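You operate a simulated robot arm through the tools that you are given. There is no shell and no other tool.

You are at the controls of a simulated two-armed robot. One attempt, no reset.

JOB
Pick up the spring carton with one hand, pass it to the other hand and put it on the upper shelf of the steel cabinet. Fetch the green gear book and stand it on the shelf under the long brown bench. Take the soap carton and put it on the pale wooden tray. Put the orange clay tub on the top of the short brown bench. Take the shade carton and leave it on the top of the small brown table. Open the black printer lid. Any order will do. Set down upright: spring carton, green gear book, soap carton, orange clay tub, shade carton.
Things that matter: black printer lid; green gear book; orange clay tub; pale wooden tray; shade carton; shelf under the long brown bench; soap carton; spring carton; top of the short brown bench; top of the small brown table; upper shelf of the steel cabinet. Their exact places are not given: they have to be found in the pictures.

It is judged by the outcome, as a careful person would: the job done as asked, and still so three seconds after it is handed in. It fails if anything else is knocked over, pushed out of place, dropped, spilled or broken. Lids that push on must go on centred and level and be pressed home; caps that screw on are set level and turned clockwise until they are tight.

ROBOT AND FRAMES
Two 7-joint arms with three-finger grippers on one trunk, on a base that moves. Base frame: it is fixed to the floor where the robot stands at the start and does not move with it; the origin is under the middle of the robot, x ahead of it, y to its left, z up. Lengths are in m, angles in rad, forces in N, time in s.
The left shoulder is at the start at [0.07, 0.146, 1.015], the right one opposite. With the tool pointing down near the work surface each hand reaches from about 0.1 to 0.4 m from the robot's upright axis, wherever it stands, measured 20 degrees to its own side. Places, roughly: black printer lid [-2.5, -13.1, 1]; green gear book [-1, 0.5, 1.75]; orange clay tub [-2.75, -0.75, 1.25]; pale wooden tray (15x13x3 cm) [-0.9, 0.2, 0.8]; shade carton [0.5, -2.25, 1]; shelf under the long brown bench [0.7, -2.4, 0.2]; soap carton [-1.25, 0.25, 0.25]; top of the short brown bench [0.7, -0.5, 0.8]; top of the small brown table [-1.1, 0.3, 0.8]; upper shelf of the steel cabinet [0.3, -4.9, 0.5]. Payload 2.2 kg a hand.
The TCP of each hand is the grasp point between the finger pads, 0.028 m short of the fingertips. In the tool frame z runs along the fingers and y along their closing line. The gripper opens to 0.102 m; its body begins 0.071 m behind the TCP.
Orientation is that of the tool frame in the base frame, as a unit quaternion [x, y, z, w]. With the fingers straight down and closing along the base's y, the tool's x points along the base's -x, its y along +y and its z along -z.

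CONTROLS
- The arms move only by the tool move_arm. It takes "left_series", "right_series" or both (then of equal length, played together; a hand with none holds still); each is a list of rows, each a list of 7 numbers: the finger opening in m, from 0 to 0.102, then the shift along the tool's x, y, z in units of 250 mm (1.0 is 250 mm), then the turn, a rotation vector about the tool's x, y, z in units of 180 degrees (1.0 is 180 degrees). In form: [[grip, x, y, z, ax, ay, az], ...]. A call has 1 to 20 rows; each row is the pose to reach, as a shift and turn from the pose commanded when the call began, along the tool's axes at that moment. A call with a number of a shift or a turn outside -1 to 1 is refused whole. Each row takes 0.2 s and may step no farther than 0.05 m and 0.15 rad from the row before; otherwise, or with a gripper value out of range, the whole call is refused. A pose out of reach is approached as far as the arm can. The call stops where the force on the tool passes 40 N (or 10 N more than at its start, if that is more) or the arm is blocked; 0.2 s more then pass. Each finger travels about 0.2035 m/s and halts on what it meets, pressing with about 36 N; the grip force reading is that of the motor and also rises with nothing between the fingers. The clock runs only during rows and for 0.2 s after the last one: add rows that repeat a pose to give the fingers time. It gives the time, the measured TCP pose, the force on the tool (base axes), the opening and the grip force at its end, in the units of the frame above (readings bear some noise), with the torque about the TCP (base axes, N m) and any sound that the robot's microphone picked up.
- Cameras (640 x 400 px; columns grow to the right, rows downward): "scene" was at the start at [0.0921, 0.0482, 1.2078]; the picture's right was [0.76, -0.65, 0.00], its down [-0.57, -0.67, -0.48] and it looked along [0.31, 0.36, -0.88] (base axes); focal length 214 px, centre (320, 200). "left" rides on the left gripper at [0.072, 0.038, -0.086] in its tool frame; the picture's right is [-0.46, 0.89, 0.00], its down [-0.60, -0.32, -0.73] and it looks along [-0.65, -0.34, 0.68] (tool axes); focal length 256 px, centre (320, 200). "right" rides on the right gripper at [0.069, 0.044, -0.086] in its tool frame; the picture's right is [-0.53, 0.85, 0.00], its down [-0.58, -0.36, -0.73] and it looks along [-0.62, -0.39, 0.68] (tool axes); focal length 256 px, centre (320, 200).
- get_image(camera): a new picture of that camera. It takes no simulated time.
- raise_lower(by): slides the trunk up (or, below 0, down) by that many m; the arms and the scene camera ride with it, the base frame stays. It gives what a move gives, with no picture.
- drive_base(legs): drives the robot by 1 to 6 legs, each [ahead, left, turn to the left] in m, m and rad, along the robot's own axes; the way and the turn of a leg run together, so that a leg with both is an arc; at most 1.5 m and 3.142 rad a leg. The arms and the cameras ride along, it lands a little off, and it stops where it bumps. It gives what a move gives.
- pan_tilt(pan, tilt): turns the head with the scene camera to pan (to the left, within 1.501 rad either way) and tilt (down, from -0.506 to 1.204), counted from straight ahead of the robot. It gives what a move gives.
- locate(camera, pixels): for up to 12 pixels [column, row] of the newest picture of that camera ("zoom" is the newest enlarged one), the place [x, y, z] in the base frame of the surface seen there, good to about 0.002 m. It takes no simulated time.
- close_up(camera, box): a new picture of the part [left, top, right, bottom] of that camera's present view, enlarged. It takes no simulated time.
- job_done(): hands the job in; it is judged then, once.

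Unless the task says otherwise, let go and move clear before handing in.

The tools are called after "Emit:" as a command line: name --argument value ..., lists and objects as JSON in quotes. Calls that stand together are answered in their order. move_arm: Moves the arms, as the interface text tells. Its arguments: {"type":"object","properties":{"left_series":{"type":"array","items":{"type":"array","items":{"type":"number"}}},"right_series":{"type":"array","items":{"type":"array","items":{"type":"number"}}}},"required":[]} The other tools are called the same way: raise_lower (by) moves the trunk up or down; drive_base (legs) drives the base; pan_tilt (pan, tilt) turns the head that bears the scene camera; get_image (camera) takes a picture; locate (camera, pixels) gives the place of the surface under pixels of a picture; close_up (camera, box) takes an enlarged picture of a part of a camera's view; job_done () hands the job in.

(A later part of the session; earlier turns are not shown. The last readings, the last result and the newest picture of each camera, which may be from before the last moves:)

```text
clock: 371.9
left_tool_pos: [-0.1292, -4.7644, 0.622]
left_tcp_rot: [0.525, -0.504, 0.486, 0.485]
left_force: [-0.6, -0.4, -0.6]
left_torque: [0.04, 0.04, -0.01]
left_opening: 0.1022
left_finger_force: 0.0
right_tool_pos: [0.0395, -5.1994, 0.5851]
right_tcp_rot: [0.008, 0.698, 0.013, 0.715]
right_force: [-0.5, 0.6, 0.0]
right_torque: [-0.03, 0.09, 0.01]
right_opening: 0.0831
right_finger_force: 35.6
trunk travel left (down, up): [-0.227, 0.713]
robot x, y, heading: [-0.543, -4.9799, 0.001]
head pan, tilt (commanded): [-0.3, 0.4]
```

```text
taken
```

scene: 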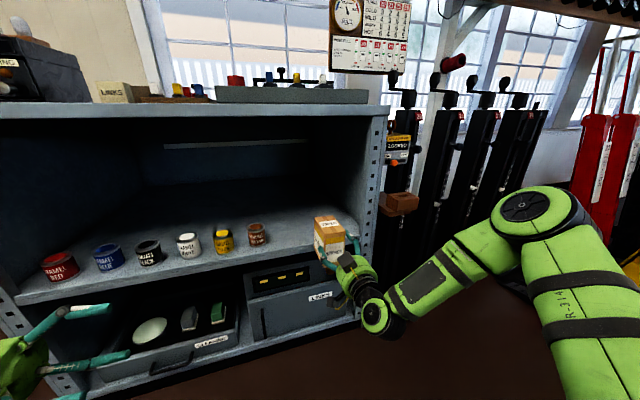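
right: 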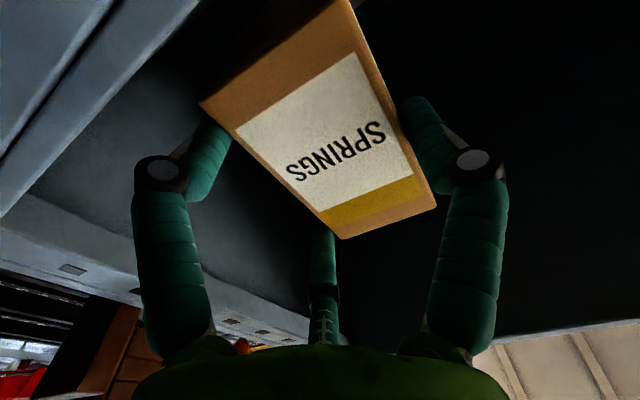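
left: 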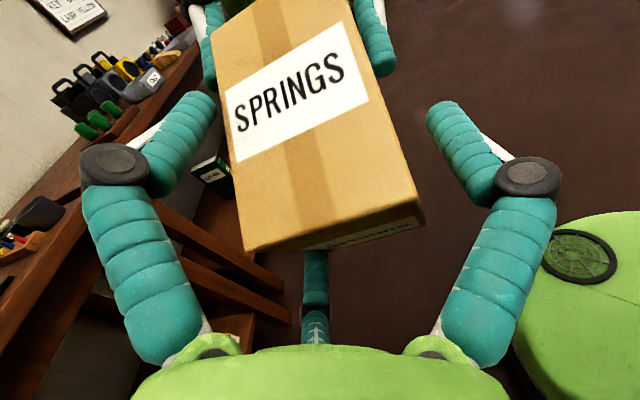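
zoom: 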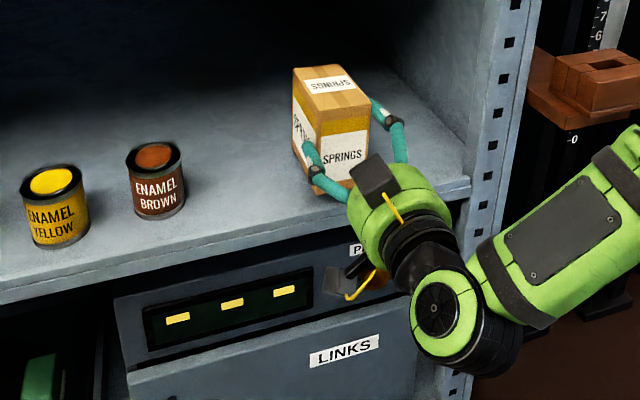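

Advance 25 mm and lower 20 mm, then finish gently.

Emit:
move_arm --right_series '[[0.06, 0, 0, 0.05, 0, 0, 0], [0.06, 0, 0, 0.1, 0, 0, 0], [0.06, 0.04, 0, 0.1, 0, 0, 0], [0.06, 0.08, 0, 0.1, 0, 0, 0]]'

Emit:
close_up --camera "scene" --box '[270, 200, 400, 310]'

Emit:
locate --camera "zoom" --pixels '[[230, 85], [300, 90], [265, 60], [250, 150], [270, 185], [215, 175], [190, 200], [300, 200], [290, 60], [240, 40]]'

```text
clock: 372.9
left_tool_pos: [-0.13, -4.7647, 0.6214]
left_tcp_rot: [0.525, -0.503, 0.486, 0.484]
left_force: [-0.1, 0.0, -0.7]
left_torque: [0.01, 0.03, 0.02]
left_opening: 0.1023
left_finger_force: 0.0
right_tool_pos: [0.0652, -5.198, 0.5676]
right_tcp_rot: [0.007, 0.698, 0.013, 0.716]
right_force: [-0.5, 0.8, -0.1]
right_torque: [-0.01, 0.08, 0.0]
right_opening: 0.0832
right_finger_force: 35.9
trunk travel left (down, up): [-0.227, 0.713]
robot x, y, heading: [-0.5469, -4.9813, 0.006]
head pan, tilt (commanded): [-0.3, 0.4]
```

```text
3.64 times, centred on (335, 255) of scene
```

zoom: 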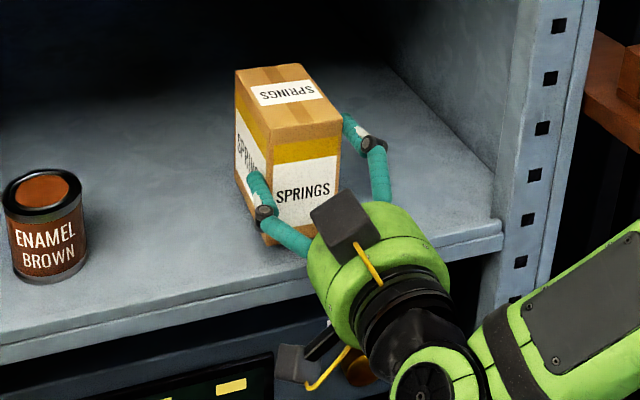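

```text
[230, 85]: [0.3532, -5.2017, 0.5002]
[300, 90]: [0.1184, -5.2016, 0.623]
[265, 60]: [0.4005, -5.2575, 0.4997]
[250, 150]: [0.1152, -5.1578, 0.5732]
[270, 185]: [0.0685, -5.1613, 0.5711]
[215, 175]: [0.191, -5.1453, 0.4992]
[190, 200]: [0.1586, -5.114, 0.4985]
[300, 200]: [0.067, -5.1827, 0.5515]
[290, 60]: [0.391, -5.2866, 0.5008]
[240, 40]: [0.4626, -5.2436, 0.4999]
```

Top is at 0.623, so ~13 mm to go. Lower in small steps.

Emit:
move_arm --right_series '[[0.06, 0.024, 0, 0, 0, 0, 0], [0.06, 0.036, 0, 0, 0, 0, 0], [0.06, 0.044, 0, 0, 0, 0, 0], [0.06, 0.05, 0, 0, 0, 0, 0]]'

Emit:
close_up --camera "scene" --box '[270, 200, 400, 310]'

```text
clock: 373.8
left_tool_pos: [-0.1314, -4.7638, 0.6222]
left_tcp_rot: [0.524, -0.504, 0.486, 0.484]
left_force: [-0.4, -0.1, 0.3]
left_torque: [0.01, 0.0, 0.0]
left_opening: 0.1021
left_finger_force: 0.0
right_tool_pos: [0.067, -5.1977, 0.5673]
right_tcp_rot: [0.008, 0.687, 0.011, 0.727]
right_force: [-5.8, 1.4, 14.3]
right_torque: [-0.41, 0.79, -0.13]
right_opening: 0.0831
right_finger_force: 35.7
trunk travel left (down, up): [-0.227, 0.713]
robot x, y, heading: [-0.5462, -4.9781, -0.002]
head pan, tilt (commanded): [-0.3, 0.4]
stopped in row 4 (right hand): the force on the tool passed its limit at 41 N (the readings are from after the stop); the commanded pose is now the measured one
```

```text
3.64 times, centred on (335, 255) of scene
```

zoom: 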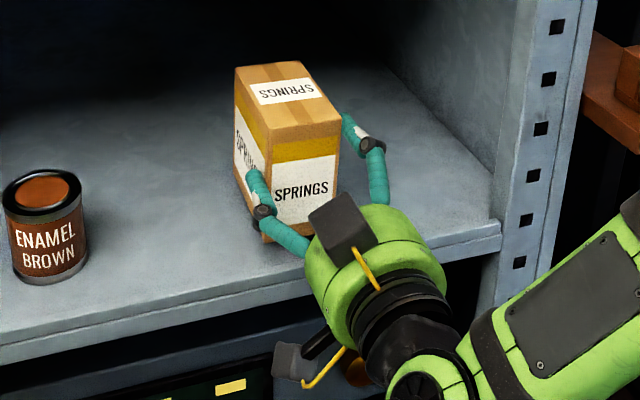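

The lower finger's knuckle met the shelf edge (41 N stop). I'll lift 8 mm, restore the tilt, move back 26 mm so the knuckle is in front of the edge, and try again.

Emit:
move_arm --right_series '[[0.06, -0.032, 0, 0, 0, 0.005, 0], [0.06, -0.032, 0, 0, 0, 0.0095, 0], [0.06, -0.032, 0, -0.052, 0, 0.0095, 0], [0.06, -0.032, 0, -0.104, 0, 0.0095, 0]]'

Emit:
close_up --camera "scene" --box '[270, 200, 400, 310]'

Emit:
get_image --camera "right"

Emit:
locate --camera "zoom" --pixels '[[240, 80], [310, 70], [280, 125], [335, 120], [290, 95], [285, 200], [320, 180], [275, 235], [255, 110]]'

```text
clock: 374.8
left_tool_pos: [-0.128, -4.7649, 0.6206]
left_tcp_rot: [0.528, -0.501, 0.486, 0.483]
left_force: [-0.5, 1.1, 0.2]
left_torque: [0.01, 0.04, -0.04]
left_opening: 0.1019
left_finger_force: 0.0
right_tool_pos: [0.0433, -5.1995, 0.5685]
right_tcp_rot: [0.008, 0.702, 0.01, 0.712]
right_force: [30.5, 0.2, -4.5]
right_torque: [0.07, -1.58, 0.15]
right_opening: 0.0836
right_finger_force: 36.5
trunk travel left (down, up): [-0.227, 0.713]
robot x, y, heading: [-0.5448, -4.9794, -0.003]
head pan, tilt (commanded): [-0.3, 0.4]
```

```text
3.64 times, centred on (335, 255) of scene
```

zoom: 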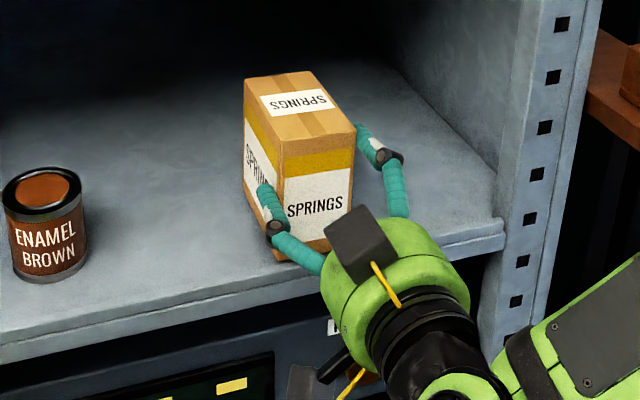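

```text
taken
```

right: 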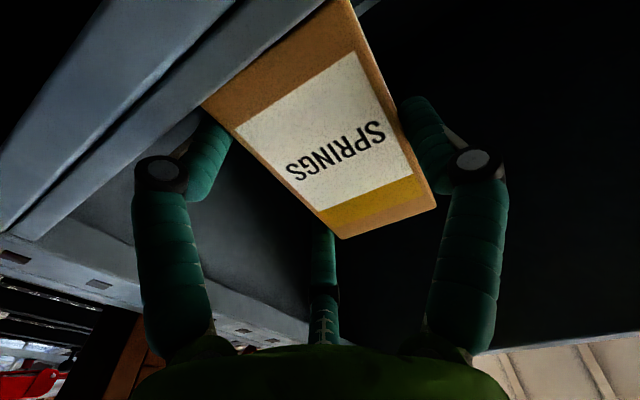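

```text
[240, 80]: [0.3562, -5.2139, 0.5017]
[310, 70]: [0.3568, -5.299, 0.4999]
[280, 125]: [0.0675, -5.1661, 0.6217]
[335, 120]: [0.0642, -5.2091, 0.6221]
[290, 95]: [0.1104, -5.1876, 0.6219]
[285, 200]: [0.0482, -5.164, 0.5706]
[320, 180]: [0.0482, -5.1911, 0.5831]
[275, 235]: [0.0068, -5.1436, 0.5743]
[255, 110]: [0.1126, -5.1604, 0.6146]
```

The carton's lower edge seems to be catching a raised lip at the shelf front. I'll relieve the force (forward 8 mm, up) and inspect the lip profile.

Emit:
move_arm --right_series '[[0.06, -0.02, 0, 0.03, 0, 0, 0], [0.06, -0.06, 0, 0.05, 0, 0, 0]]'

Emit:
close_up --camera "scene" --box '[270, 230, 340, 290]'

Emit:
locate --camera "zoom" --pixels '[[80, 130], [80, 160], [80, 185], [80, 200], [80, 215], [80, 225], [80, 235], [80, 245], [80, 255], [80, 265], [80, 280], [80, 300]]'

```text
clock: 375.4
left_tool_pos: [-0.1303, -4.7654, 0.6212]
left_tcp_rot: [0.526, -0.504, 0.486, 0.484]
left_force: [0.2, -0.4, -0.3]
left_torque: [-0.01, 0.0, 0.02]
left_opening: 0.1021
left_finger_force: 0.1
right_tool_pos: [0.0518, -5.2005, 0.5829]
right_tcp_rot: [0.008, 0.703, 0.012, 0.711]
right_force: [-0.1, 0.7, 0.2]
right_torque: [-0.01, 0.09, -0.01]
right_opening: 0.0831
right_finger_force: 35.9
trunk travel left (down, up): [-0.227, 0.713]
robot x, y, heading: [-0.5466, -4.9819, -0.004]
head pan, tilt (commanded): [-0.3, 0.4]
```

```text
6.67 times, centred on (305, 260) of scene
```

zoom: 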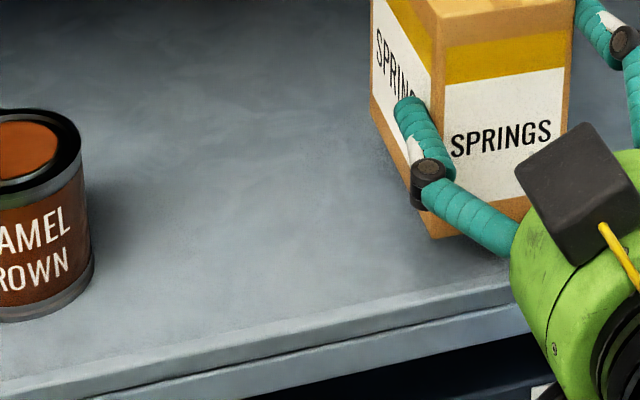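

```text
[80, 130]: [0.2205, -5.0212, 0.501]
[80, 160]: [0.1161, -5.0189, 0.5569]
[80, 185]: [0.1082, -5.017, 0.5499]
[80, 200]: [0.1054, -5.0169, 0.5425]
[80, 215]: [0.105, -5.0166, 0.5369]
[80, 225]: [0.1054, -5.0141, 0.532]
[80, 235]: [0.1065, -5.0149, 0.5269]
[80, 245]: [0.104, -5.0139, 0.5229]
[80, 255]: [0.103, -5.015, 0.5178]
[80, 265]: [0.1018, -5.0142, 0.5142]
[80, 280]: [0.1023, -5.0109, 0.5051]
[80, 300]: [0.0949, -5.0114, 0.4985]
```

Emit:
locate --camera "zoom" --pixels '[[250, 260], [250, 290], [250, 310], [250, 320], [250, 327], [250, 333], [250, 338], [250, 343], [250, 350], [250, 360], [250, 372], [250, 385]]'

Emit:
locate --camera "zoom" --pixels '[[440, 225], [440, 236], [415, 210], [400, 310], [400, 300], [400, 290], [470, 230], [520, 215], [555, 30], [440, 30], [445, 60], [560, 75]]'

```text
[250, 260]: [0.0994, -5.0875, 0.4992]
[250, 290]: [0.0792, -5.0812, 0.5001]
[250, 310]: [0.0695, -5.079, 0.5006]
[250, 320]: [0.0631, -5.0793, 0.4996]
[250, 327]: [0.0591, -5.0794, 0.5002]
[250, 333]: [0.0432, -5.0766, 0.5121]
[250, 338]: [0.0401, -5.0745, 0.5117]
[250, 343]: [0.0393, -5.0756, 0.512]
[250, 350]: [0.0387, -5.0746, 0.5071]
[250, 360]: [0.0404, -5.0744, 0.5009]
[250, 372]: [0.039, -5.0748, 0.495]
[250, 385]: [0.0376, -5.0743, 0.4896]
```

```text
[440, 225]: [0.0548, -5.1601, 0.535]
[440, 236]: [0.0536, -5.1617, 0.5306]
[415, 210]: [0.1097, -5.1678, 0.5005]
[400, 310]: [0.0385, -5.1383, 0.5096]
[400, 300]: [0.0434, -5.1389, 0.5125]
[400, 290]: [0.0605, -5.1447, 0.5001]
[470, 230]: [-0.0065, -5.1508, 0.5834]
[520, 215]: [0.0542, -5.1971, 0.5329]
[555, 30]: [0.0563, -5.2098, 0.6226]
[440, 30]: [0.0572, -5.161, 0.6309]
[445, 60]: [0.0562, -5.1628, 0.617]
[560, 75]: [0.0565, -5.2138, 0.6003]
```

Confirmed: the shelf has a 12 mm lip, and with this low grip the lower finger can't pass it. I'll re-grip: set the carton down on the lip-free lower shelf of the long bench and pick it up again with the right hand, higher and pitched 30°. First back out.

Emit:
drive_base --legs '[[-0.4, 0, 0], [0, 1.5, 0], [0, 1.17, 0]]'

Emit:
pan_tilt --pan -0.25 --tilt 0.5

Emit:
get_image --camera "scene"

```text
clock: 390.5
left_tool_pos: [-0.5525, -2.0947, 0.6211]
left_tcp_rot: [0.527, -0.503, 0.486, 0.483]
left_force: [0.2, 0.1, -0.1]
left_torque: [-0.01, -0.01, 0.0]
left_opening: 0.1021
left_finger_force: 0.2
right_tool_pos: [-0.3671, -2.5278, 0.5831]
right_tcp_rot: [0.006, 0.702, 0.013, 0.712]
right_force: [-0.2, 0.1, -0.4]
right_torque: [-0.03, 0.07, 0.02]
right_opening: 0.0831
right_finger_force: 36.5
trunk travel left (down, up): [-0.227, 0.713]
robot x, y, heading: [-0.9674, -2.3133, 0.004]
head pan, tilt (commanded): [-0.3, 0.4]
```

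```text
clock: 391.1
left_tool_pos: [-0.5513, -2.094, 0.6213]
left_tcp_rot: [0.527, -0.502, 0.487, 0.482]
left_force: [-0.2, 0.3, 0.0]
left_torque: [0.04, -0.01, -0.05]
left_opening: 0.1021
left_finger_force: 0.1
right_tool_pos: [-0.3655, -2.5287, 0.5843]
right_tcp_rot: [0.006, 0.703, 0.013, 0.711]
right_force: [0.2, 0.5, 0.1]
right_torque: [-0.03, 0.11, 0.0]
right_opening: 0.0833
right_finger_force: 36.0
trunk travel left (down, up): [-0.227, 0.713]
robot x, y, heading: [-0.9655, -2.3093, 0.005]
head pan, tilt (commanded): [-0.25, 0.499]
```

```text
taken
```

scene: 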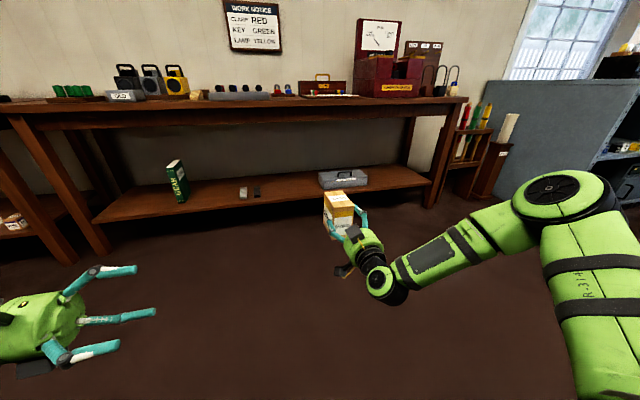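

Emit:
locate --camera "scene" --pixels '[[243, 192], [258, 191], [322, 182], [300, 185], [300, 200], [300, 193], [290, 205], [365, 180], [180, 180], [400, 178]]'

Emit:
close_up --camera "scene" --box '[220, 150, 420, 270]'

```text
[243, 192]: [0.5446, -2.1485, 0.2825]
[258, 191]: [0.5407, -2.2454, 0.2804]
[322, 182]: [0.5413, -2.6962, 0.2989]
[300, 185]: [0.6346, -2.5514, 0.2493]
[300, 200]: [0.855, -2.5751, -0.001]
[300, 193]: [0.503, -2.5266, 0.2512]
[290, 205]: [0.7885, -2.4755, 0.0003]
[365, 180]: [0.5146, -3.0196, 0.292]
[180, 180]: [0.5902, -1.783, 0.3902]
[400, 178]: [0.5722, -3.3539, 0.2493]
```

```text
3.20 times, centred on (320, 210) of scene
```

zoom: 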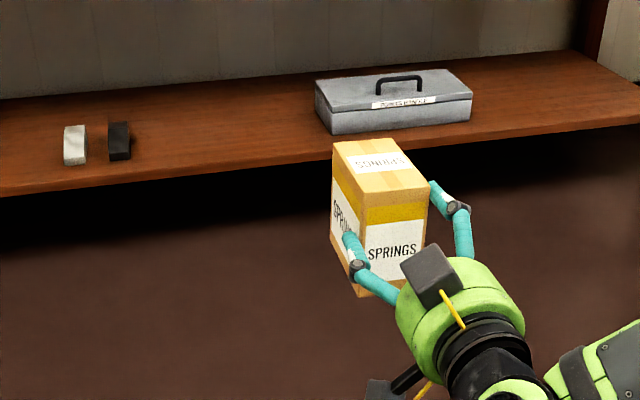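

There's free space between the clips (y≥−2.27) and the grey box (y≤−2.69). Lower the trunk and approach.

Emit:
raise_lower --by -0.215

Emit:
drive_base --legs '[[0.7, 0.02, -0.005]]'

Emit:
get_image --camera "scene"

Emit:
close_up --camera "scene" --box '[240, 160, 440, 300]'

```text
clock: 393.4
left_tool_pos: [-0.5518, -2.0928, 0.4066]
left_tcp_rot: [0.527, -0.502, 0.487, 0.482]
left_force: [-0.8, 0.5, 0.0]
left_torque: [-0.05, -0.02, -0.04]
left_opening: 0.1021
left_finger_force: 0.0
right_tool_pos: [-0.3672, -2.5281, 0.3697]
right_tcp_rot: [0.006, 0.703, 0.012, 0.711]
right_force: [-0.2, 0.0, 0.2]
right_torque: [-0.01, 0.09, -0.03]
right_opening: 0.0834
right_finger_force: 35.9
trunk travel left (down, up): [-0.012, 0.928]
robot x, y, heading: [-0.9701, -2.3096, 0.002]
head pan, tilt (commanded): [-0.25, 0.499]
```

```text
clock: 397.2
left_tool_pos: [0.1398, -2.0874, 0.4064]
left_tcp_rot: [0.521, -0.508, 0.481, 0.488]
left_force: [0.1, 0.9, -0.4]
left_torque: [-0.01, 0.0, 0.04]
left_opening: 0.1019
left_finger_force: 0.1
right_tool_pos: [0.3144, -2.5268, 0.3691]
right_tcp_rot: [0.015, 0.702, 0.005, 0.712]
right_force: [0.0, 0.4, 0.3]
right_torque: [-0.02, 0.09, -0.02]
right_opening: 0.083
right_finger_force: 36.4
trunk travel left (down, up): [-0.012, 0.928]
robot x, y, heading: [-0.2806, -2.2906, -0.016]
head pan, tilt (commanded): [-0.25, 0.499]
```

```text
taken
```

scene: 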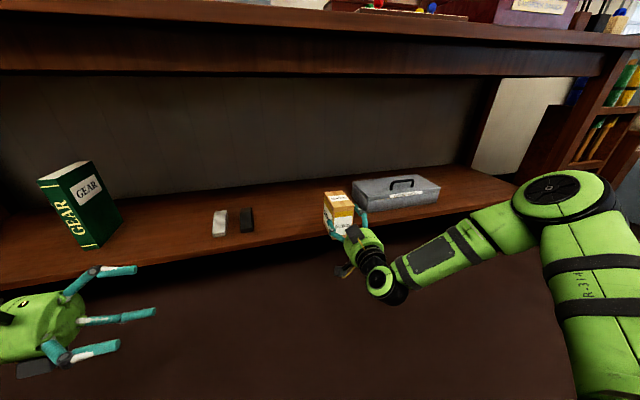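

```text
2.86 times, centred on (340, 230) of scene
```

zoom: 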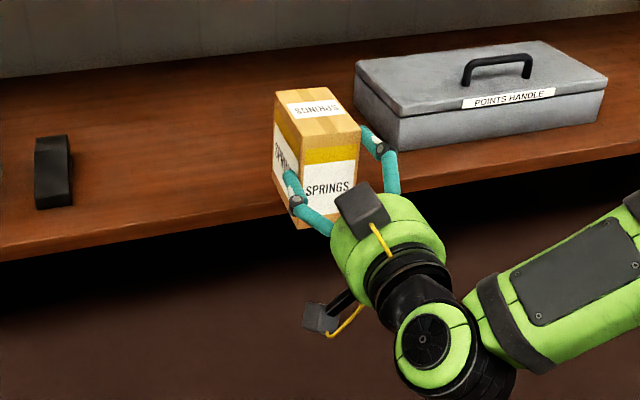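

Emit:
locate --camera "zoom" --pixels '[[150, 225], [150, 232], [150, 238], [150, 243], [150, 250], [150, 256], [240, 190], [240, 205], [355, 100], [385, 145], [300, 150], [350, 200]]'

```text
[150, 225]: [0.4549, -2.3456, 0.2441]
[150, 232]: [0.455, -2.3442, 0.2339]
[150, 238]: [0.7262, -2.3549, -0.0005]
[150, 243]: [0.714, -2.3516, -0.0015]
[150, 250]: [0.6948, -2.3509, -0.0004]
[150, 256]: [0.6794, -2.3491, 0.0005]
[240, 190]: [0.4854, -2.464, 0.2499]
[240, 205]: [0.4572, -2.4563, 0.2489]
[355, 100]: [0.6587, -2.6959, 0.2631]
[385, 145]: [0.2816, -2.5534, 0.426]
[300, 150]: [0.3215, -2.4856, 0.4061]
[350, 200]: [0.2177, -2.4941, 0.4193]
```

Shelf edge is x=0.455 with no lip. Drive 0.155 m further and lower gently.

Emit:
drive_base --legs '[[0.155, 0, 0.01]]'

Emit:
move_arm --right_series '[[0.06, 0.08, 0, 0, 0, 0, 0], [0.06, 0.16, 0, 0, 0, 0, 0], [0.06, 0.2, 0, 0, 0, 0, 0]]'

Emit:
close_up --camera "scene" --box '[260, 170, 420, 300]'

Emit:
locate --camera "zoom" --pixels '[[265, 110], [330, 115], [290, 80], [300, 165], [275, 195], [230, 200], [300, 200]]'

```text
clock: 398.6
left_tool_pos: [0.2942, -2.0873, 0.4067]
left_tcp_rot: [0.523, -0.506, 0.483, 0.486]
left_force: [0.1, 0.4, -0.1]
left_torque: [-0.02, -0.02, 0.01]
left_opening: 0.1022
left_finger_force: 0.1
right_tool_pos: [0.4731, -2.5228, 0.3692]
right_tcp_rot: [0.012, 0.702, 0.007, 0.712]
right_force: [0.7, 0.6, -0.3]
right_torque: [-0.01, 0.12, 0.03]
right_opening: 0.0834
right_finger_force: 36.0
trunk travel left (down, up): [-0.012, 0.928]
robot x, y, heading: [-0.128, -2.2963, -0.009]
head pan, tilt (commanded): [-0.25, 0.499]
```

```text
clock: 399.4
left_tool_pos: [0.2942, -2.0865, 0.4065]
left_tcp_rot: [0.523, -0.506, 0.483, 0.486]
left_force: [0.1, -0.2, 0.9]
left_torque: [0.02, 0.0, -0.02]
left_opening: 0.1021
left_finger_force: 0.1
right_tool_pos: [0.471, -2.526, 0.3259]
right_tcp_rot: [0.011, 0.703, 0.008, 0.711]
right_force: [-0.2, 0.5, 0.3]
right_torque: [-0.02, 0.08, 0.01]
right_opening: 0.0832
right_finger_force: 35.7
right hand out of reach, approached as far as the arm can: row 3
trunk travel left (down, up): [-0.012, 0.928]
robot x, y, heading: [-0.125, -2.2971, -0.009]
head pan, tilt (commanded): [-0.25, 0.499]
```

```text
3.08 times, centred on (340, 235) of scene
```

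zoom: 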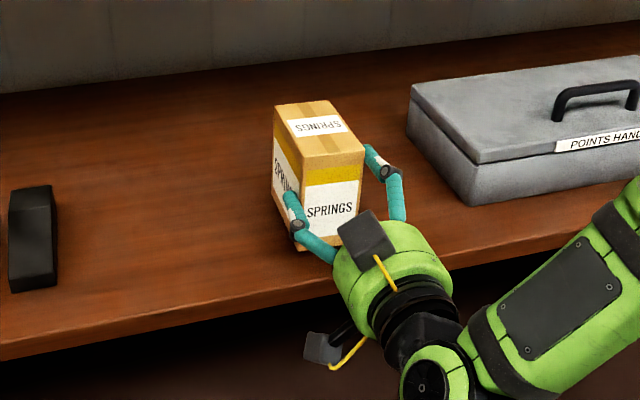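

```text
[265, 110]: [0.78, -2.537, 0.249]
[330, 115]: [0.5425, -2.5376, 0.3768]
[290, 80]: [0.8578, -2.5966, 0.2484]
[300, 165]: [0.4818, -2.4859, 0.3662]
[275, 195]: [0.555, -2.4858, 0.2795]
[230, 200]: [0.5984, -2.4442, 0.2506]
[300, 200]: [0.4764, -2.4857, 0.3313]
```

Carton bottom is ≈1.7 cm above the shelf and the arm is near its lower limit; I'll use the last of the trunk travel.

Emit:
raise_lower --by -0.011

Emit:
move_arm --right_series '[[0.06, 0.01, 0, 0, 0, 0, 0], [0.06, 0.02, 0, 0, 0, 0, 0], [0.06, 0.028, 0, 0, 0, 0, 0]]'

Emit:
close_up --camera "scene" --box '[300, 190, 380, 260]'

Emit:
locate --camera "zoom" --pixels '[[195, 85], [240, 95], [170, 240], [190, 245], [150, 230], [200, 150], [260, 130]]'

```text
clock: 400.0
left_tool_pos: [0.2942, -2.0867, 0.3952]
left_tcp_rot: [0.523, -0.506, 0.483, 0.486]
left_force: [-0.8, 0.3, -0.7]
left_torque: [0.0, 0.01, 0.0]
left_opening: 0.1022
left_finger_force: 0.1
right_tool_pos: [0.4717, -2.5257, 0.3154]
right_tcp_rot: [0.012, 0.703, 0.007, 0.711]
right_force: [-0.3, -0.3, 0.7]
right_torque: [0.0, 0.08, 0.01]
right_opening: 0.0834
right_finger_force: 36.1
trunk travel left (down, up): [-0.001, 0.939]
robot x, y, heading: [-0.1261, -2.2977, -0.014]
head pan, tilt (commanded): [-0.25, 0.499]
```

```text
clock: 400.8
left_tool_pos: [0.2946, -2.087, 0.3956]
left_tcp_rot: [0.523, -0.506, 0.484, 0.486]
left_force: [-0.2, -0.3, 0.4]
left_torque: [0.01, 0.0, -0.03]
left_opening: 0.1017
left_finger_force: 0.1
right_tool_pos: [0.4707, -2.5274, 0.3126]
right_tcp_rot: [0.01, 0.704, 0.008, 0.71]
right_force: [0.6, -0.4, 0.4]
right_torque: [0.0, 0.06, 0.01]
right_opening: 0.0831
right_finger_force: 35.4
right hand out of reach, approached as far as the arm can: row 2, 3
trunk travel left (down, up): [-0.001, 0.939]
robot x, y, heading: [-0.1245, -2.2957, -0.011]
head pan, tilt (commanded): [-0.25, 0.499]
```

```text
5.71 times, centred on (340, 225) of scene
```

zoom: 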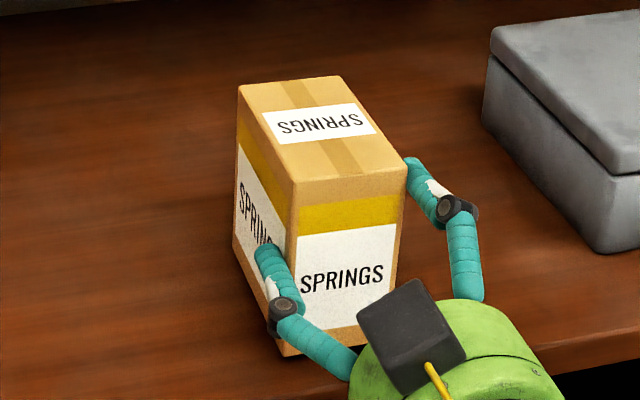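

```text
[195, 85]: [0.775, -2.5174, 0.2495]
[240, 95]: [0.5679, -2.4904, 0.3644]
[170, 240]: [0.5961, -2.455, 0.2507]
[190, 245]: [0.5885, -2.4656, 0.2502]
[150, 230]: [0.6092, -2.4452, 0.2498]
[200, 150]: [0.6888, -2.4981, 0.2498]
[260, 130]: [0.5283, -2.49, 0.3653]
```

Only ~4 mm above the shelf now. I'll pitch down ~2.5° so the far edge touches, then release.

Emit:
move_arm --right_series '[[0.06, 0, 0, 0, 0, 0.007, 0], [0.06, 0, 0, 0, 0, 0.014, 0]]'

Emit:
move_arm --right_series '[[0.086, 0, 0, 0, 0, 0, 0], [0.09, 0, 0, 0, 0, 0, 0], [0.094, 0, 0, 0, 0, 0, 0], [0.094, 0, 0, 0, 0, 0, 0]]'

Emit:
close_up --camera "scene" --box '[290, 180, 390, 260]'

Emit:
get_image --camera "right"

```text
clock: 401.4
left_tool_pos: [0.293, -2.0872, 0.3949]
left_tcp_rot: [0.523, -0.506, 0.483, 0.486]
left_force: [0.3, 0.2, 0.2]
left_torque: [-0.04, -0.03, 0.01]
left_opening: 0.102
left_finger_force: 0.0
right_tool_pos: [0.4705, -2.5278, 0.3142]
right_tcp_rot: [0.01, 0.718, 0.008, 0.695]
right_force: [-0.2, -0.2, 0.0]
right_torque: [-0.02, 0.07, 0.02]
right_opening: 0.0833
right_finger_force: 36.1
trunk travel left (down, up): [-0.001, 0.939]
robot x, y, heading: [-0.1269, -2.2969, -0.007]
head pan, tilt (commanded): [-0.25, 0.499]
```

```text
clock: 402.4
left_tool_pos: [0.2927, -2.0871, 0.3948]
left_tcp_rot: [0.524, -0.506, 0.484, 0.485]
left_force: [-0.1, 0.4, 0.8]
left_torque: [0.0, 0.04, 0.01]
left_opening: 0.1021
left_finger_force: 0.0
right_tool_pos: [0.4704, -2.529, 0.3145]
right_tcp_rot: [0.011, 0.718, 0.008, 0.695]
right_force: [0.4, -0.2, 0.3]
right_torque: [-0.02, 0.03, 0.04]
right_opening: 0.0939
right_finger_force: 0.1
trunk travel left (down, up): [-0.001, 0.939]
robot x, y, heading: [-0.1251, -2.2973, -0.012]
head pan, tilt (commanded): [-0.25, 0.499]
```

```text
5.00 times, centred on (340, 220) of scene
```

zoom: 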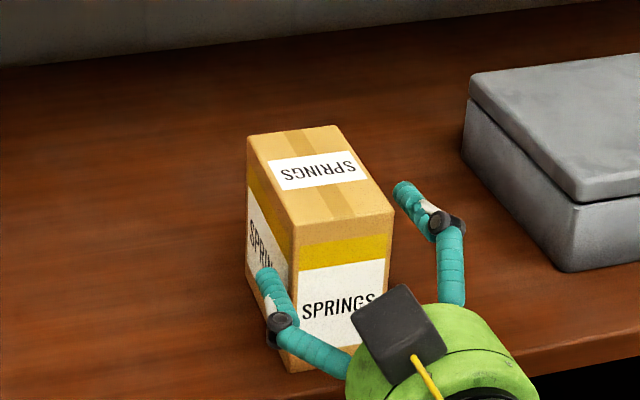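

```text
taken
```

right: 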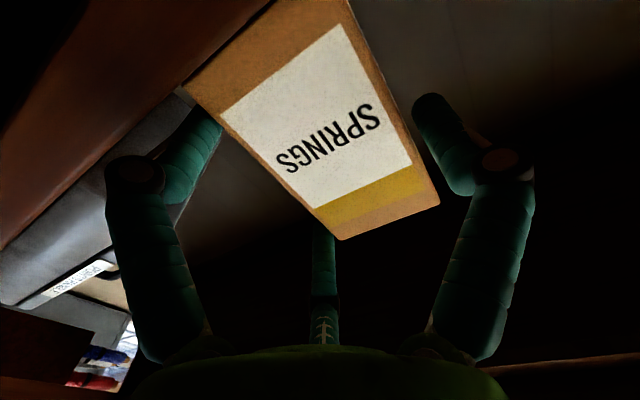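

The carton is standing on the shelf, released. Withdraw the right hand, then pitch it to 30° for a higher grip.

Emit:
move_arm --right_series '[[0.094, 0, 0, -0.06, 0, 0, 0], [0.094, 0, 0, -0.16, 0, 0, 0], [0.094, 0, 0, -0.3, 0, 0, 0], [0.094, 0, 0, -0.44, 0, 0, 0]]'

Emit:
raise_lower --by 0.05

Emit:
move_arm --right_series '[[0.1, 0, 0, 0, 0, 0.0314, 0], [0.1, 0, 0, 0, 0, 0.0628, 0], [0.1, 0, 0, 0, 0, 0.0942, 0], [0.1, 0, 0, 0, 0, 0.1256, 0], [0.1, 0, 0, 0, 0, 0.157, 0]]'

Emit:
get_image --camera "right"

Emit:
close_up --camera "scene" --box '[260, 160, 440, 310]'

```text
clock: 403.4
left_tool_pos: [0.2931, -2.0869, 0.3951]
left_tcp_rot: [0.523, -0.506, 0.483, 0.486]
left_force: [-0.2, 1.0, -0.6]
left_torque: [0.0, 0.0, 0.0]
left_opening: 0.1022
left_finger_force: 0.1
right_tool_pos: [0.361, -2.526, 0.3183]
right_tcp_rot: [0.012, 0.718, 0.007, 0.696]
right_force: [0.9, 0.0, -0.1]
right_torque: [0.02, 0.01, -0.02]
right_opening: 0.0942
right_finger_force: 0.0
trunk travel left (down, up): [-0.001, 0.939]
robot x, y, heading: [-0.1239, -2.2961, -0.013]
head pan, tilt (commanded): [-0.25, 0.499]
```

```text
clock: 404.3
left_tool_pos: [0.2947, -2.0858, 0.4449]
left_tcp_rot: [0.523, -0.506, 0.484, 0.486]
left_force: [-0.2, 0.5, -0.6]
left_torque: [-0.01, -0.01, 0.0]
left_opening: 0.1021
left_finger_force: 0.1
right_tool_pos: [0.3607, -2.5282, 0.3666]
right_tcp_rot: [0.011, 0.718, 0.008, 0.696]
right_force: [0.6, -1.2, -0.1]
right_torque: [0.0, 0.01, 0.02]
right_opening: 0.0941
right_finger_force: 0.1
trunk travel left (down, up): [-0.051, 0.889]
robot x, y, heading: [-0.1254, -2.2988, -0.009]
head pan, tilt (commanded): [-0.25, 0.499]
```

```text
clock: 405.5
left_tool_pos: [0.2934, -2.0869, 0.4459]
left_tcp_rot: [0.523, -0.506, 0.484, 0.486]
left_force: [0.5, -0.2, 0.8]
left_torque: [-0.02, -0.01, 0.01]
left_opening: 0.1018
left_finger_force: 0.0
right_tool_pos: [0.3395, -2.5899, 0.3446]
right_tcp_rot: [0.004, 0.864, 0.02, 0.502]
right_force: [-0.6, 0.2, 0.5]
right_torque: [-0.01, -0.05, -0.01]
right_opening: 0.1001
right_finger_force: 0.1
right hand out of reach, approached as far as the arm can: row 2, 3, 4, 5
trunk travel left (down, up): [-0.051, 0.889]
robot x, y, heading: [-0.1251, -2.2998, -0.006]
head pan, tilt (commanded): [-0.25, 0.499]
```

```text
taken
```

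right: 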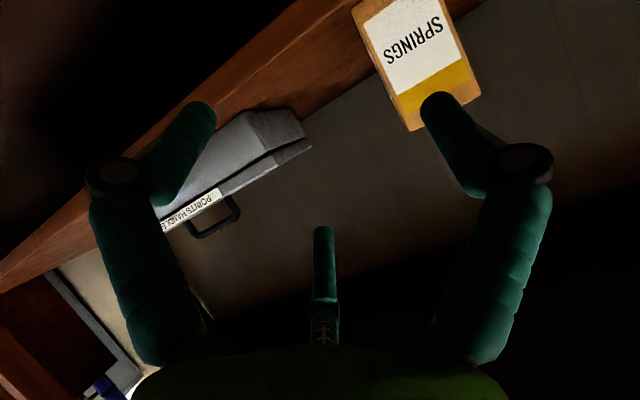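

```text
2.67 times, centred on (350, 235) of scene
```

zoom: 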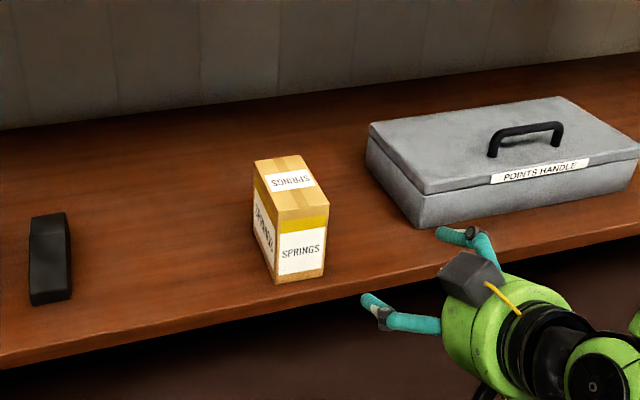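

The carton stands upright on the shelf. I'll measure it and re-align the base for a 30° pitched grasp.

Emit:
locate --camera "zoom" --pixels '[[275, 215], [328, 205], [278, 280], [324, 272], [255, 165], [303, 158], [256, 230], [300, 245], [290, 185], [370, 155]]'

Emit:
locate --camera "right" --pixels '[[360, 15], [408, 125], [475, 90], [420, 60], [440, 110]]'

```text
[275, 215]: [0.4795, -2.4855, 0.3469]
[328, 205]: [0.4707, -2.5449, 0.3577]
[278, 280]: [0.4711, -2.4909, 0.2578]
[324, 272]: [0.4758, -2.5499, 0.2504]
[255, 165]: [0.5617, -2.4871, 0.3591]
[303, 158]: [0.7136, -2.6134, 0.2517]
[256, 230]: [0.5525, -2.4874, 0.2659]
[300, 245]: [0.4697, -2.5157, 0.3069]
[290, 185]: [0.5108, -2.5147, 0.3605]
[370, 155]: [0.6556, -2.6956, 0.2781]
```

```text
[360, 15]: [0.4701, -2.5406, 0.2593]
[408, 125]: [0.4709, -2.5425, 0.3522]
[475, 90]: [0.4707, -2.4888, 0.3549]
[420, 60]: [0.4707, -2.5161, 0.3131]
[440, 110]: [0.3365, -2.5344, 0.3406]
```

Near face x=0.470, centre y=−2.5165. Move the base 59 mm left and 85 mm forward and lower 19 mm.

Emit:
drive_base --legs '[[0, 0.059, 0.006], [0.08, 0, 0]]'

Emit:
raise_lower --by -0.019

Emit:
get_image --camera "right"

Emit:
close_up --camera "scene" --box '[260, 170, 440, 320]'

```text
clock: 407.2
left_tool_pos: [0.3731, -2.026, 0.4456]
left_tcp_rot: [0.524, -0.505, 0.485, 0.485]
left_force: [0.3, 0.5, 1.4]
left_torque: [-0.01, 0.01, -0.01]
left_opening: 0.102
left_finger_force: 0.1
right_tool_pos: [0.4209, -2.5282, 0.3459]
right_tcp_rot: [0.001, 0.864, 0.021, 0.503]
right_force: [0.5, 0.3, 0.1]
right_torque: [-0.03, 0.02, -0.02]
right_opening: 0.0998
right_finger_force: 0.1
trunk travel left (down, up): [-0.051, 0.889]
robot x, y, heading: [-0.0414, -2.2387, -0.012]
head pan, tilt (commanded): [-0.25, 0.499]
```

```text
clock: 407.8
left_tool_pos: [0.3725, -2.0251, 0.427]
left_tcp_rot: [0.524, -0.506, 0.484, 0.485]
left_force: [0.0, -0.5, -0.7]
left_torque: [0.02, -0.01, -0.02]
left_opening: 0.1022
left_finger_force: 0.0
right_tool_pos: [0.4213, -2.5278, 0.3267]
right_tcp_rot: [0.0, 0.864, 0.023, 0.503]
right_force: [0.1, -0.2, -0.1]
right_torque: [0.01, 0.0, -0.01]
right_opening: 0.0999
right_finger_force: 0.1
trunk travel left (down, up): [-0.032, 0.908]
robot x, y, heading: [-0.0441, -2.2378, -0.001]
head pan, tilt (commanded): [-0.25, 0.499]
```

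```text
taken
```

right: 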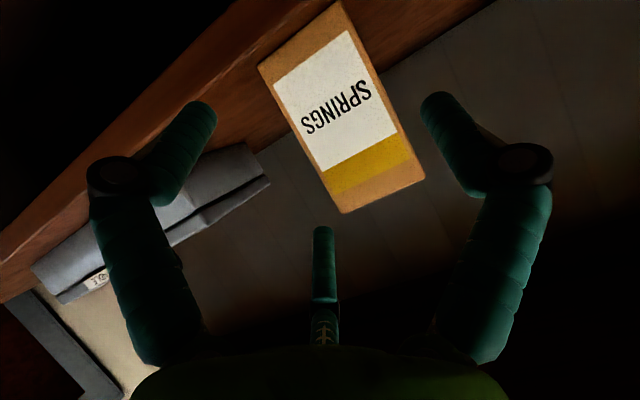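

```text
2.67 times, centred on (350, 245) of scene
```

zoom: 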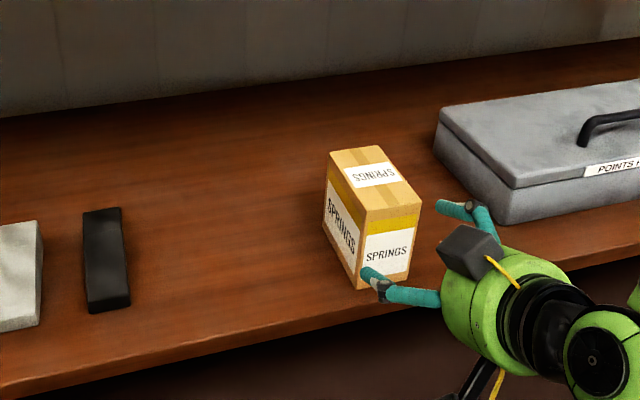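

Slide forward 79 mm around the carton (with a small lateral trim).

Emit:
move_arm --right_series '[[0.102, -0.039, -0.013, 0.0685, 0, 0, 0], [0.102, -0.078, -0.026, 0.137, 0, 0, 0], [0.102, -0.117, -0.026, 0.2055, 0, 0, 0], [0.102, -0.156, -0.026, 0.274, 0, 0, 0]]'

Emit:
get_image --camera "right"

Emit:
close_up --camera "scene" --box '[260, 170, 440, 320]'

```text
clock: 408.8
left_tool_pos: [0.3733, -2.0255, 0.4265]
left_tcp_rot: [0.524, -0.505, 0.485, 0.485]
left_force: [-0.9, 0.8, 0.1]
left_torque: [-0.04, -0.01, -0.01]
left_opening: 0.1019
left_finger_force: 0.0
right_tool_pos: [0.4961, -2.5469, 0.3199]
right_tcp_rot: [-0.001, 0.863, 0.025, 0.505]
right_force: [-0.1, 0.2, -0.4]
right_torque: [0.01, -0.04, 0.01]
right_opening: 0.102
right_finger_force: 0.1
right hand out of reach, approached as far as the arm can: row 2, 3, 4
trunk travel left (down, up): [-0.032, 0.908]
robot x, y, heading: [-0.0439, -2.2378, -0.006]
head pan, tilt (commanded): [-0.25, 0.499]
```

```text
taken
```

right: 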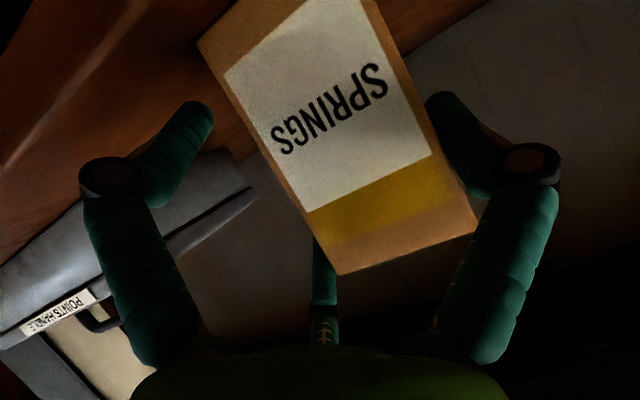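

```text
2.67 times, centred on (350, 245) of scene
```

zoom: 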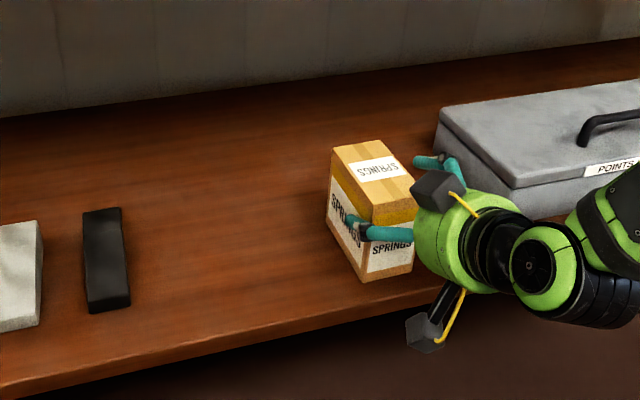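

The hand drifted right (reach limit), and the thumb may have nudged the carton. Checking its pose.

Emit:
locate --camera "zoom" --pixels '[[335, 155], [380, 145], [368, 218], [412, 195], [345, 190], [366, 275], [410, 265], [355, 230], [380, 240]]'

Emit:
locate --camera "right" --pixels '[[205, 45], [340, 268], [470, 228], [330, 130], [430, 150], [370, 200], [440, 105], [180, 130]]'

```text
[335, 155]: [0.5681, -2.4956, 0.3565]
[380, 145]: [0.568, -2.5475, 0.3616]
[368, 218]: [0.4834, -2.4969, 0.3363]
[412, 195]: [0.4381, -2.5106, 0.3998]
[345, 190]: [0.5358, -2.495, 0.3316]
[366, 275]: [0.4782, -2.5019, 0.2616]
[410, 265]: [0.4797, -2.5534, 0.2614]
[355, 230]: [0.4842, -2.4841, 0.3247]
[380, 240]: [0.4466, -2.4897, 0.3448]
```

```text
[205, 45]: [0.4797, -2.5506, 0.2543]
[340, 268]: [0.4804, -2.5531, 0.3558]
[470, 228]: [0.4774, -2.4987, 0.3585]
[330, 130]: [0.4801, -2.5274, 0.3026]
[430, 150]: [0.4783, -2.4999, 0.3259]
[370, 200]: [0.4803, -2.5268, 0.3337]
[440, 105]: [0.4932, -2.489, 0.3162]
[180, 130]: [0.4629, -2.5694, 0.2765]
```

The carton slid ~1 cm but stands upright, and it sits inside the fingers. Closing on it here (grip 7 cm above its base) and lifting.

Emit:
move_arm --right_series '[[0.095, 0, 0, 0, 0, 0, 0], [0.088, 0, 0, 0, 0, 0, 0], [0.08, 0, 0, 0, 0, 0, 0], [0.07, 0, 0, 0, 0, 0, 0], [0.06, 0, 0, 0, 0, 0, 0], [0.06, 0, 0, 0, 0, 0, 0]]'

Emit:
raise_lower --by 0.04

Emit:
get_image --camera "right"

Emit:
close_up --camera "scene" --box '[260, 170, 440, 320]'

```text
clock: 410.2
left_tool_pos: [0.3734, -2.0252, 0.4269]
left_tcp_rot: [0.524, -0.505, 0.485, 0.485]
left_force: [0.0, 0.0, 0.1]
left_torque: [-0.01, 0.0, -0.01]
left_opening: 0.1021
left_finger_force: 0.1
right_tool_pos: [0.4954, -2.5463, 0.3215]
right_tcp_rot: [-0.001, 0.863, 0.025, 0.505]
right_force: [-1.1, -0.2, 0.8]
right_torque: [-0.1, 0.01, -0.07]
right_opening: 0.0833
right_finger_force: 35.6
trunk travel left (down, up): [-0.032, 0.908]
robot x, y, heading: [-0.0445, -2.2402, -0.009]
head pan, tilt (commanded): [-0.25, 0.499]
```

```text
clock: 411.1
left_tool_pos: [0.3734, -2.0253, 0.4651]
left_tcp_rot: [0.524, -0.505, 0.485, 0.485]
left_force: [-0.1, 0.0, 0.8]
left_torque: [0.03, 0.03, -0.04]
left_opening: 0.1021
left_finger_force: 0.1
right_tool_pos: [0.4952, -2.5463, 0.3613]
right_tcp_rot: [0.0, 0.863, 0.024, 0.505]
right_force: [-0.3, -0.1, -2.3]
right_torque: [-0.02, 0.08, -0.02]
right_opening: 0.0832
right_finger_force: 35.9
trunk travel left (down, up): [-0.072, 0.868]
robot x, y, heading: [-0.0418, -2.2367, -0.005]
head pan, tilt (commanded): [-0.25, 0.499]
```

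```text
taken
```

right: 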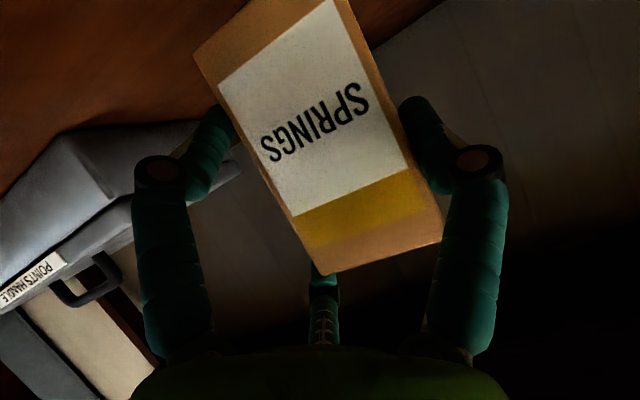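

```text
2.67 times, centred on (350, 245) of scene
```

zoom: 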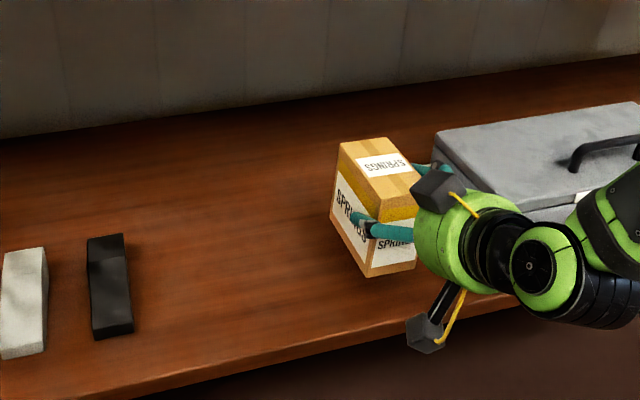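

Re-gripped higher and lifted. Back out and return to the cabinet at the right height.

Emit:
drive_base --legs '[[-0.75, 0, 0]]'

Emit:
raise_lower --by 0.28

Emit:
drive_base --legs '[[0, -1.4, 0], [0, -1.24, 0]]'

Emit:
pan_tilt --pan -0.35 --tilt 0.45

Emit:
get_image --camera "scene"

Emit:
get_image --camera "right"

```text
clock: 415.1
left_tool_pos: [-0.3622, -2.022, 0.467]
left_tcp_rot: [0.521, -0.508, 0.482, 0.488]
left_force: [0.4, -0.5, -0.3]
left_torque: [-0.01, -0.01, -0.01]
left_opening: 0.1018
left_finger_force: 0.0
right_tool_pos: [-0.2482, -2.5451, 0.3608]
right_tcp_rot: [0.006, 0.863, 0.021, 0.505]
right_force: [0.2, -0.1, -0.7]
right_torque: [-0.03, 0.08, 0.01]
right_opening: 0.0831
right_finger_force: 36.2
trunk travel left (down, up): [-0.072, 0.868]
robot x, y, heading: [-0.7806, -2.2274, -0.016]
head pan, tilt (commanded): [-0.25, 0.499]
```

```text
clock: 417.9
left_tool_pos: [-0.3629, -2.022, 0.7467]
left_tcp_rot: [0.521, -0.508, 0.482, 0.488]
left_force: [-0.4, 0.4, -0.5]
left_torque: [-0.02, 0.01, 0.0]
left_opening: 0.102
left_finger_force: 0.0
right_tool_pos: [-0.2475, -2.5461, 0.64]
right_tcp_rot: [0.004, 0.863, 0.022, 0.505]
right_force: [-0.5, 1.3, -1.4]
right_torque: [0.0, 0.03, 0.01]
right_opening: 0.0831
right_finger_force: 35.9
trunk travel left (down, up): [-0.352, 0.588]
robot x, y, heading: [-0.7867, -2.231, -0.016]
head pan, tilt (commanded): [-0.25, 0.499]
```

```text
clock: 430.8
left_tool_pos: [-0.384, -4.6612, 0.7463]
left_tcp_rot: [0.525, -0.505, 0.485, 0.485]
left_force: [-0.7, -0.3, -0.6]
left_torque: [-0.01, 0.02, -0.01]
left_opening: 0.1018
left_finger_force: 0.0
right_tool_pos: [-0.2612, -5.1829, 0.6411]
right_tcp_rot: [-0.002, 0.863, 0.025, 0.505]
right_force: [0.1, -0.4, -0.6]
right_torque: [-0.01, 0.01, -0.02]
right_opening: 0.0834
right_finger_force: 35.4
trunk travel left (down, up): [-0.352, 0.588]
robot x, y, heading: [-0.7991, -4.8751, -0.003]
head pan, tilt (commanded): [-0.25, 0.499]
```

```text
clock: 431.4
left_tool_pos: [-0.3834, -4.6614, 0.7461]
left_tcp_rot: [0.525, -0.504, 0.486, 0.484]
left_force: [0.5, 0.1, 0.1]
left_torque: [0.0, 0.03, -0.02]
left_opening: 0.102
left_finger_force: 0.1
right_tool_pos: [-0.2606, -5.1826, 0.6413]
right_tcp_rot: [-0.002, 0.863, 0.026, 0.504]
right_force: [0.4, -0.6, -2.1]
right_torque: [-0.01, 0.06, 0.0]
right_opening: 0.0834
right_finger_force: 35.9
trunk travel left (down, up): [-0.352, 0.588]
robot x, y, heading: [-0.8018, -4.8753, -0.004]
head pan, tilt (commanded): [-0.351, 0.45]
```

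```text
taken
```

scene: 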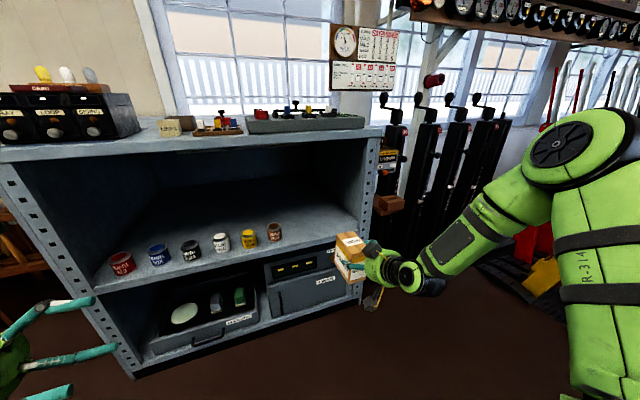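

```text
taken
```

right: 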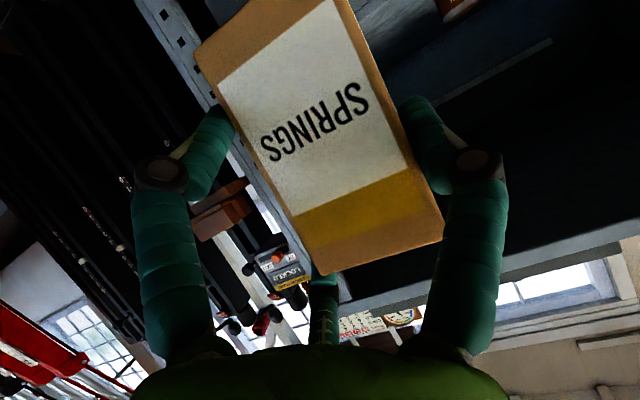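

Checking carton tilt and position before inserting.

Emit:
locate --camera "right" --pixels '[[210, 60], [340, 10], [325, 265], [435, 230], [330, 140], [300, 200], [390, 150]]'

Emit:
close_up --camera "scene" --box '[300, 200, 420, 310]'

Emit:
locate --camera "zoom" --pixels '[[200, 130], [230, 130], [290, 140], [260, 125], [200, 190], [215, 240], [260, 250], [240, 175]]'

```text
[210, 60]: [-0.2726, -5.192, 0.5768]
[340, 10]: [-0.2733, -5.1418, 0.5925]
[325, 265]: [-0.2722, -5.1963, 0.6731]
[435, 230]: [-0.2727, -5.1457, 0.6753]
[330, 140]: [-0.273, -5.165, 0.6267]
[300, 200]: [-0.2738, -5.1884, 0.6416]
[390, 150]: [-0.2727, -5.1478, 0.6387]
```

```text
3.64 times, centred on (360, 255) of scene
```

zoom: 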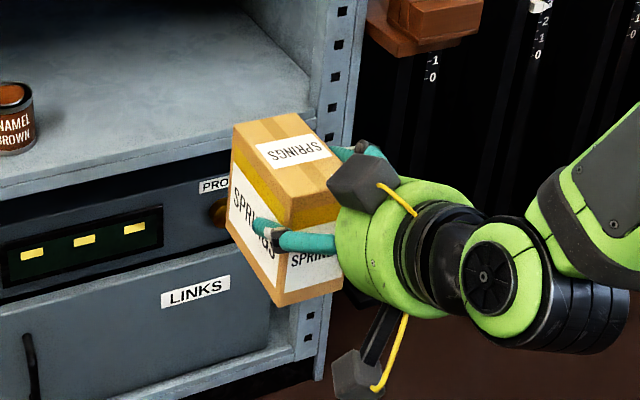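

```text
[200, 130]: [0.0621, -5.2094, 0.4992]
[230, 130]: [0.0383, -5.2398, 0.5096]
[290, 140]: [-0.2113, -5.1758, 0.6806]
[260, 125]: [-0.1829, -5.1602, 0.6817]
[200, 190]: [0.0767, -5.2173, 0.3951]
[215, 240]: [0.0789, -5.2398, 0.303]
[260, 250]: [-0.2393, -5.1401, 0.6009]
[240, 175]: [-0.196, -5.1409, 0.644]
```

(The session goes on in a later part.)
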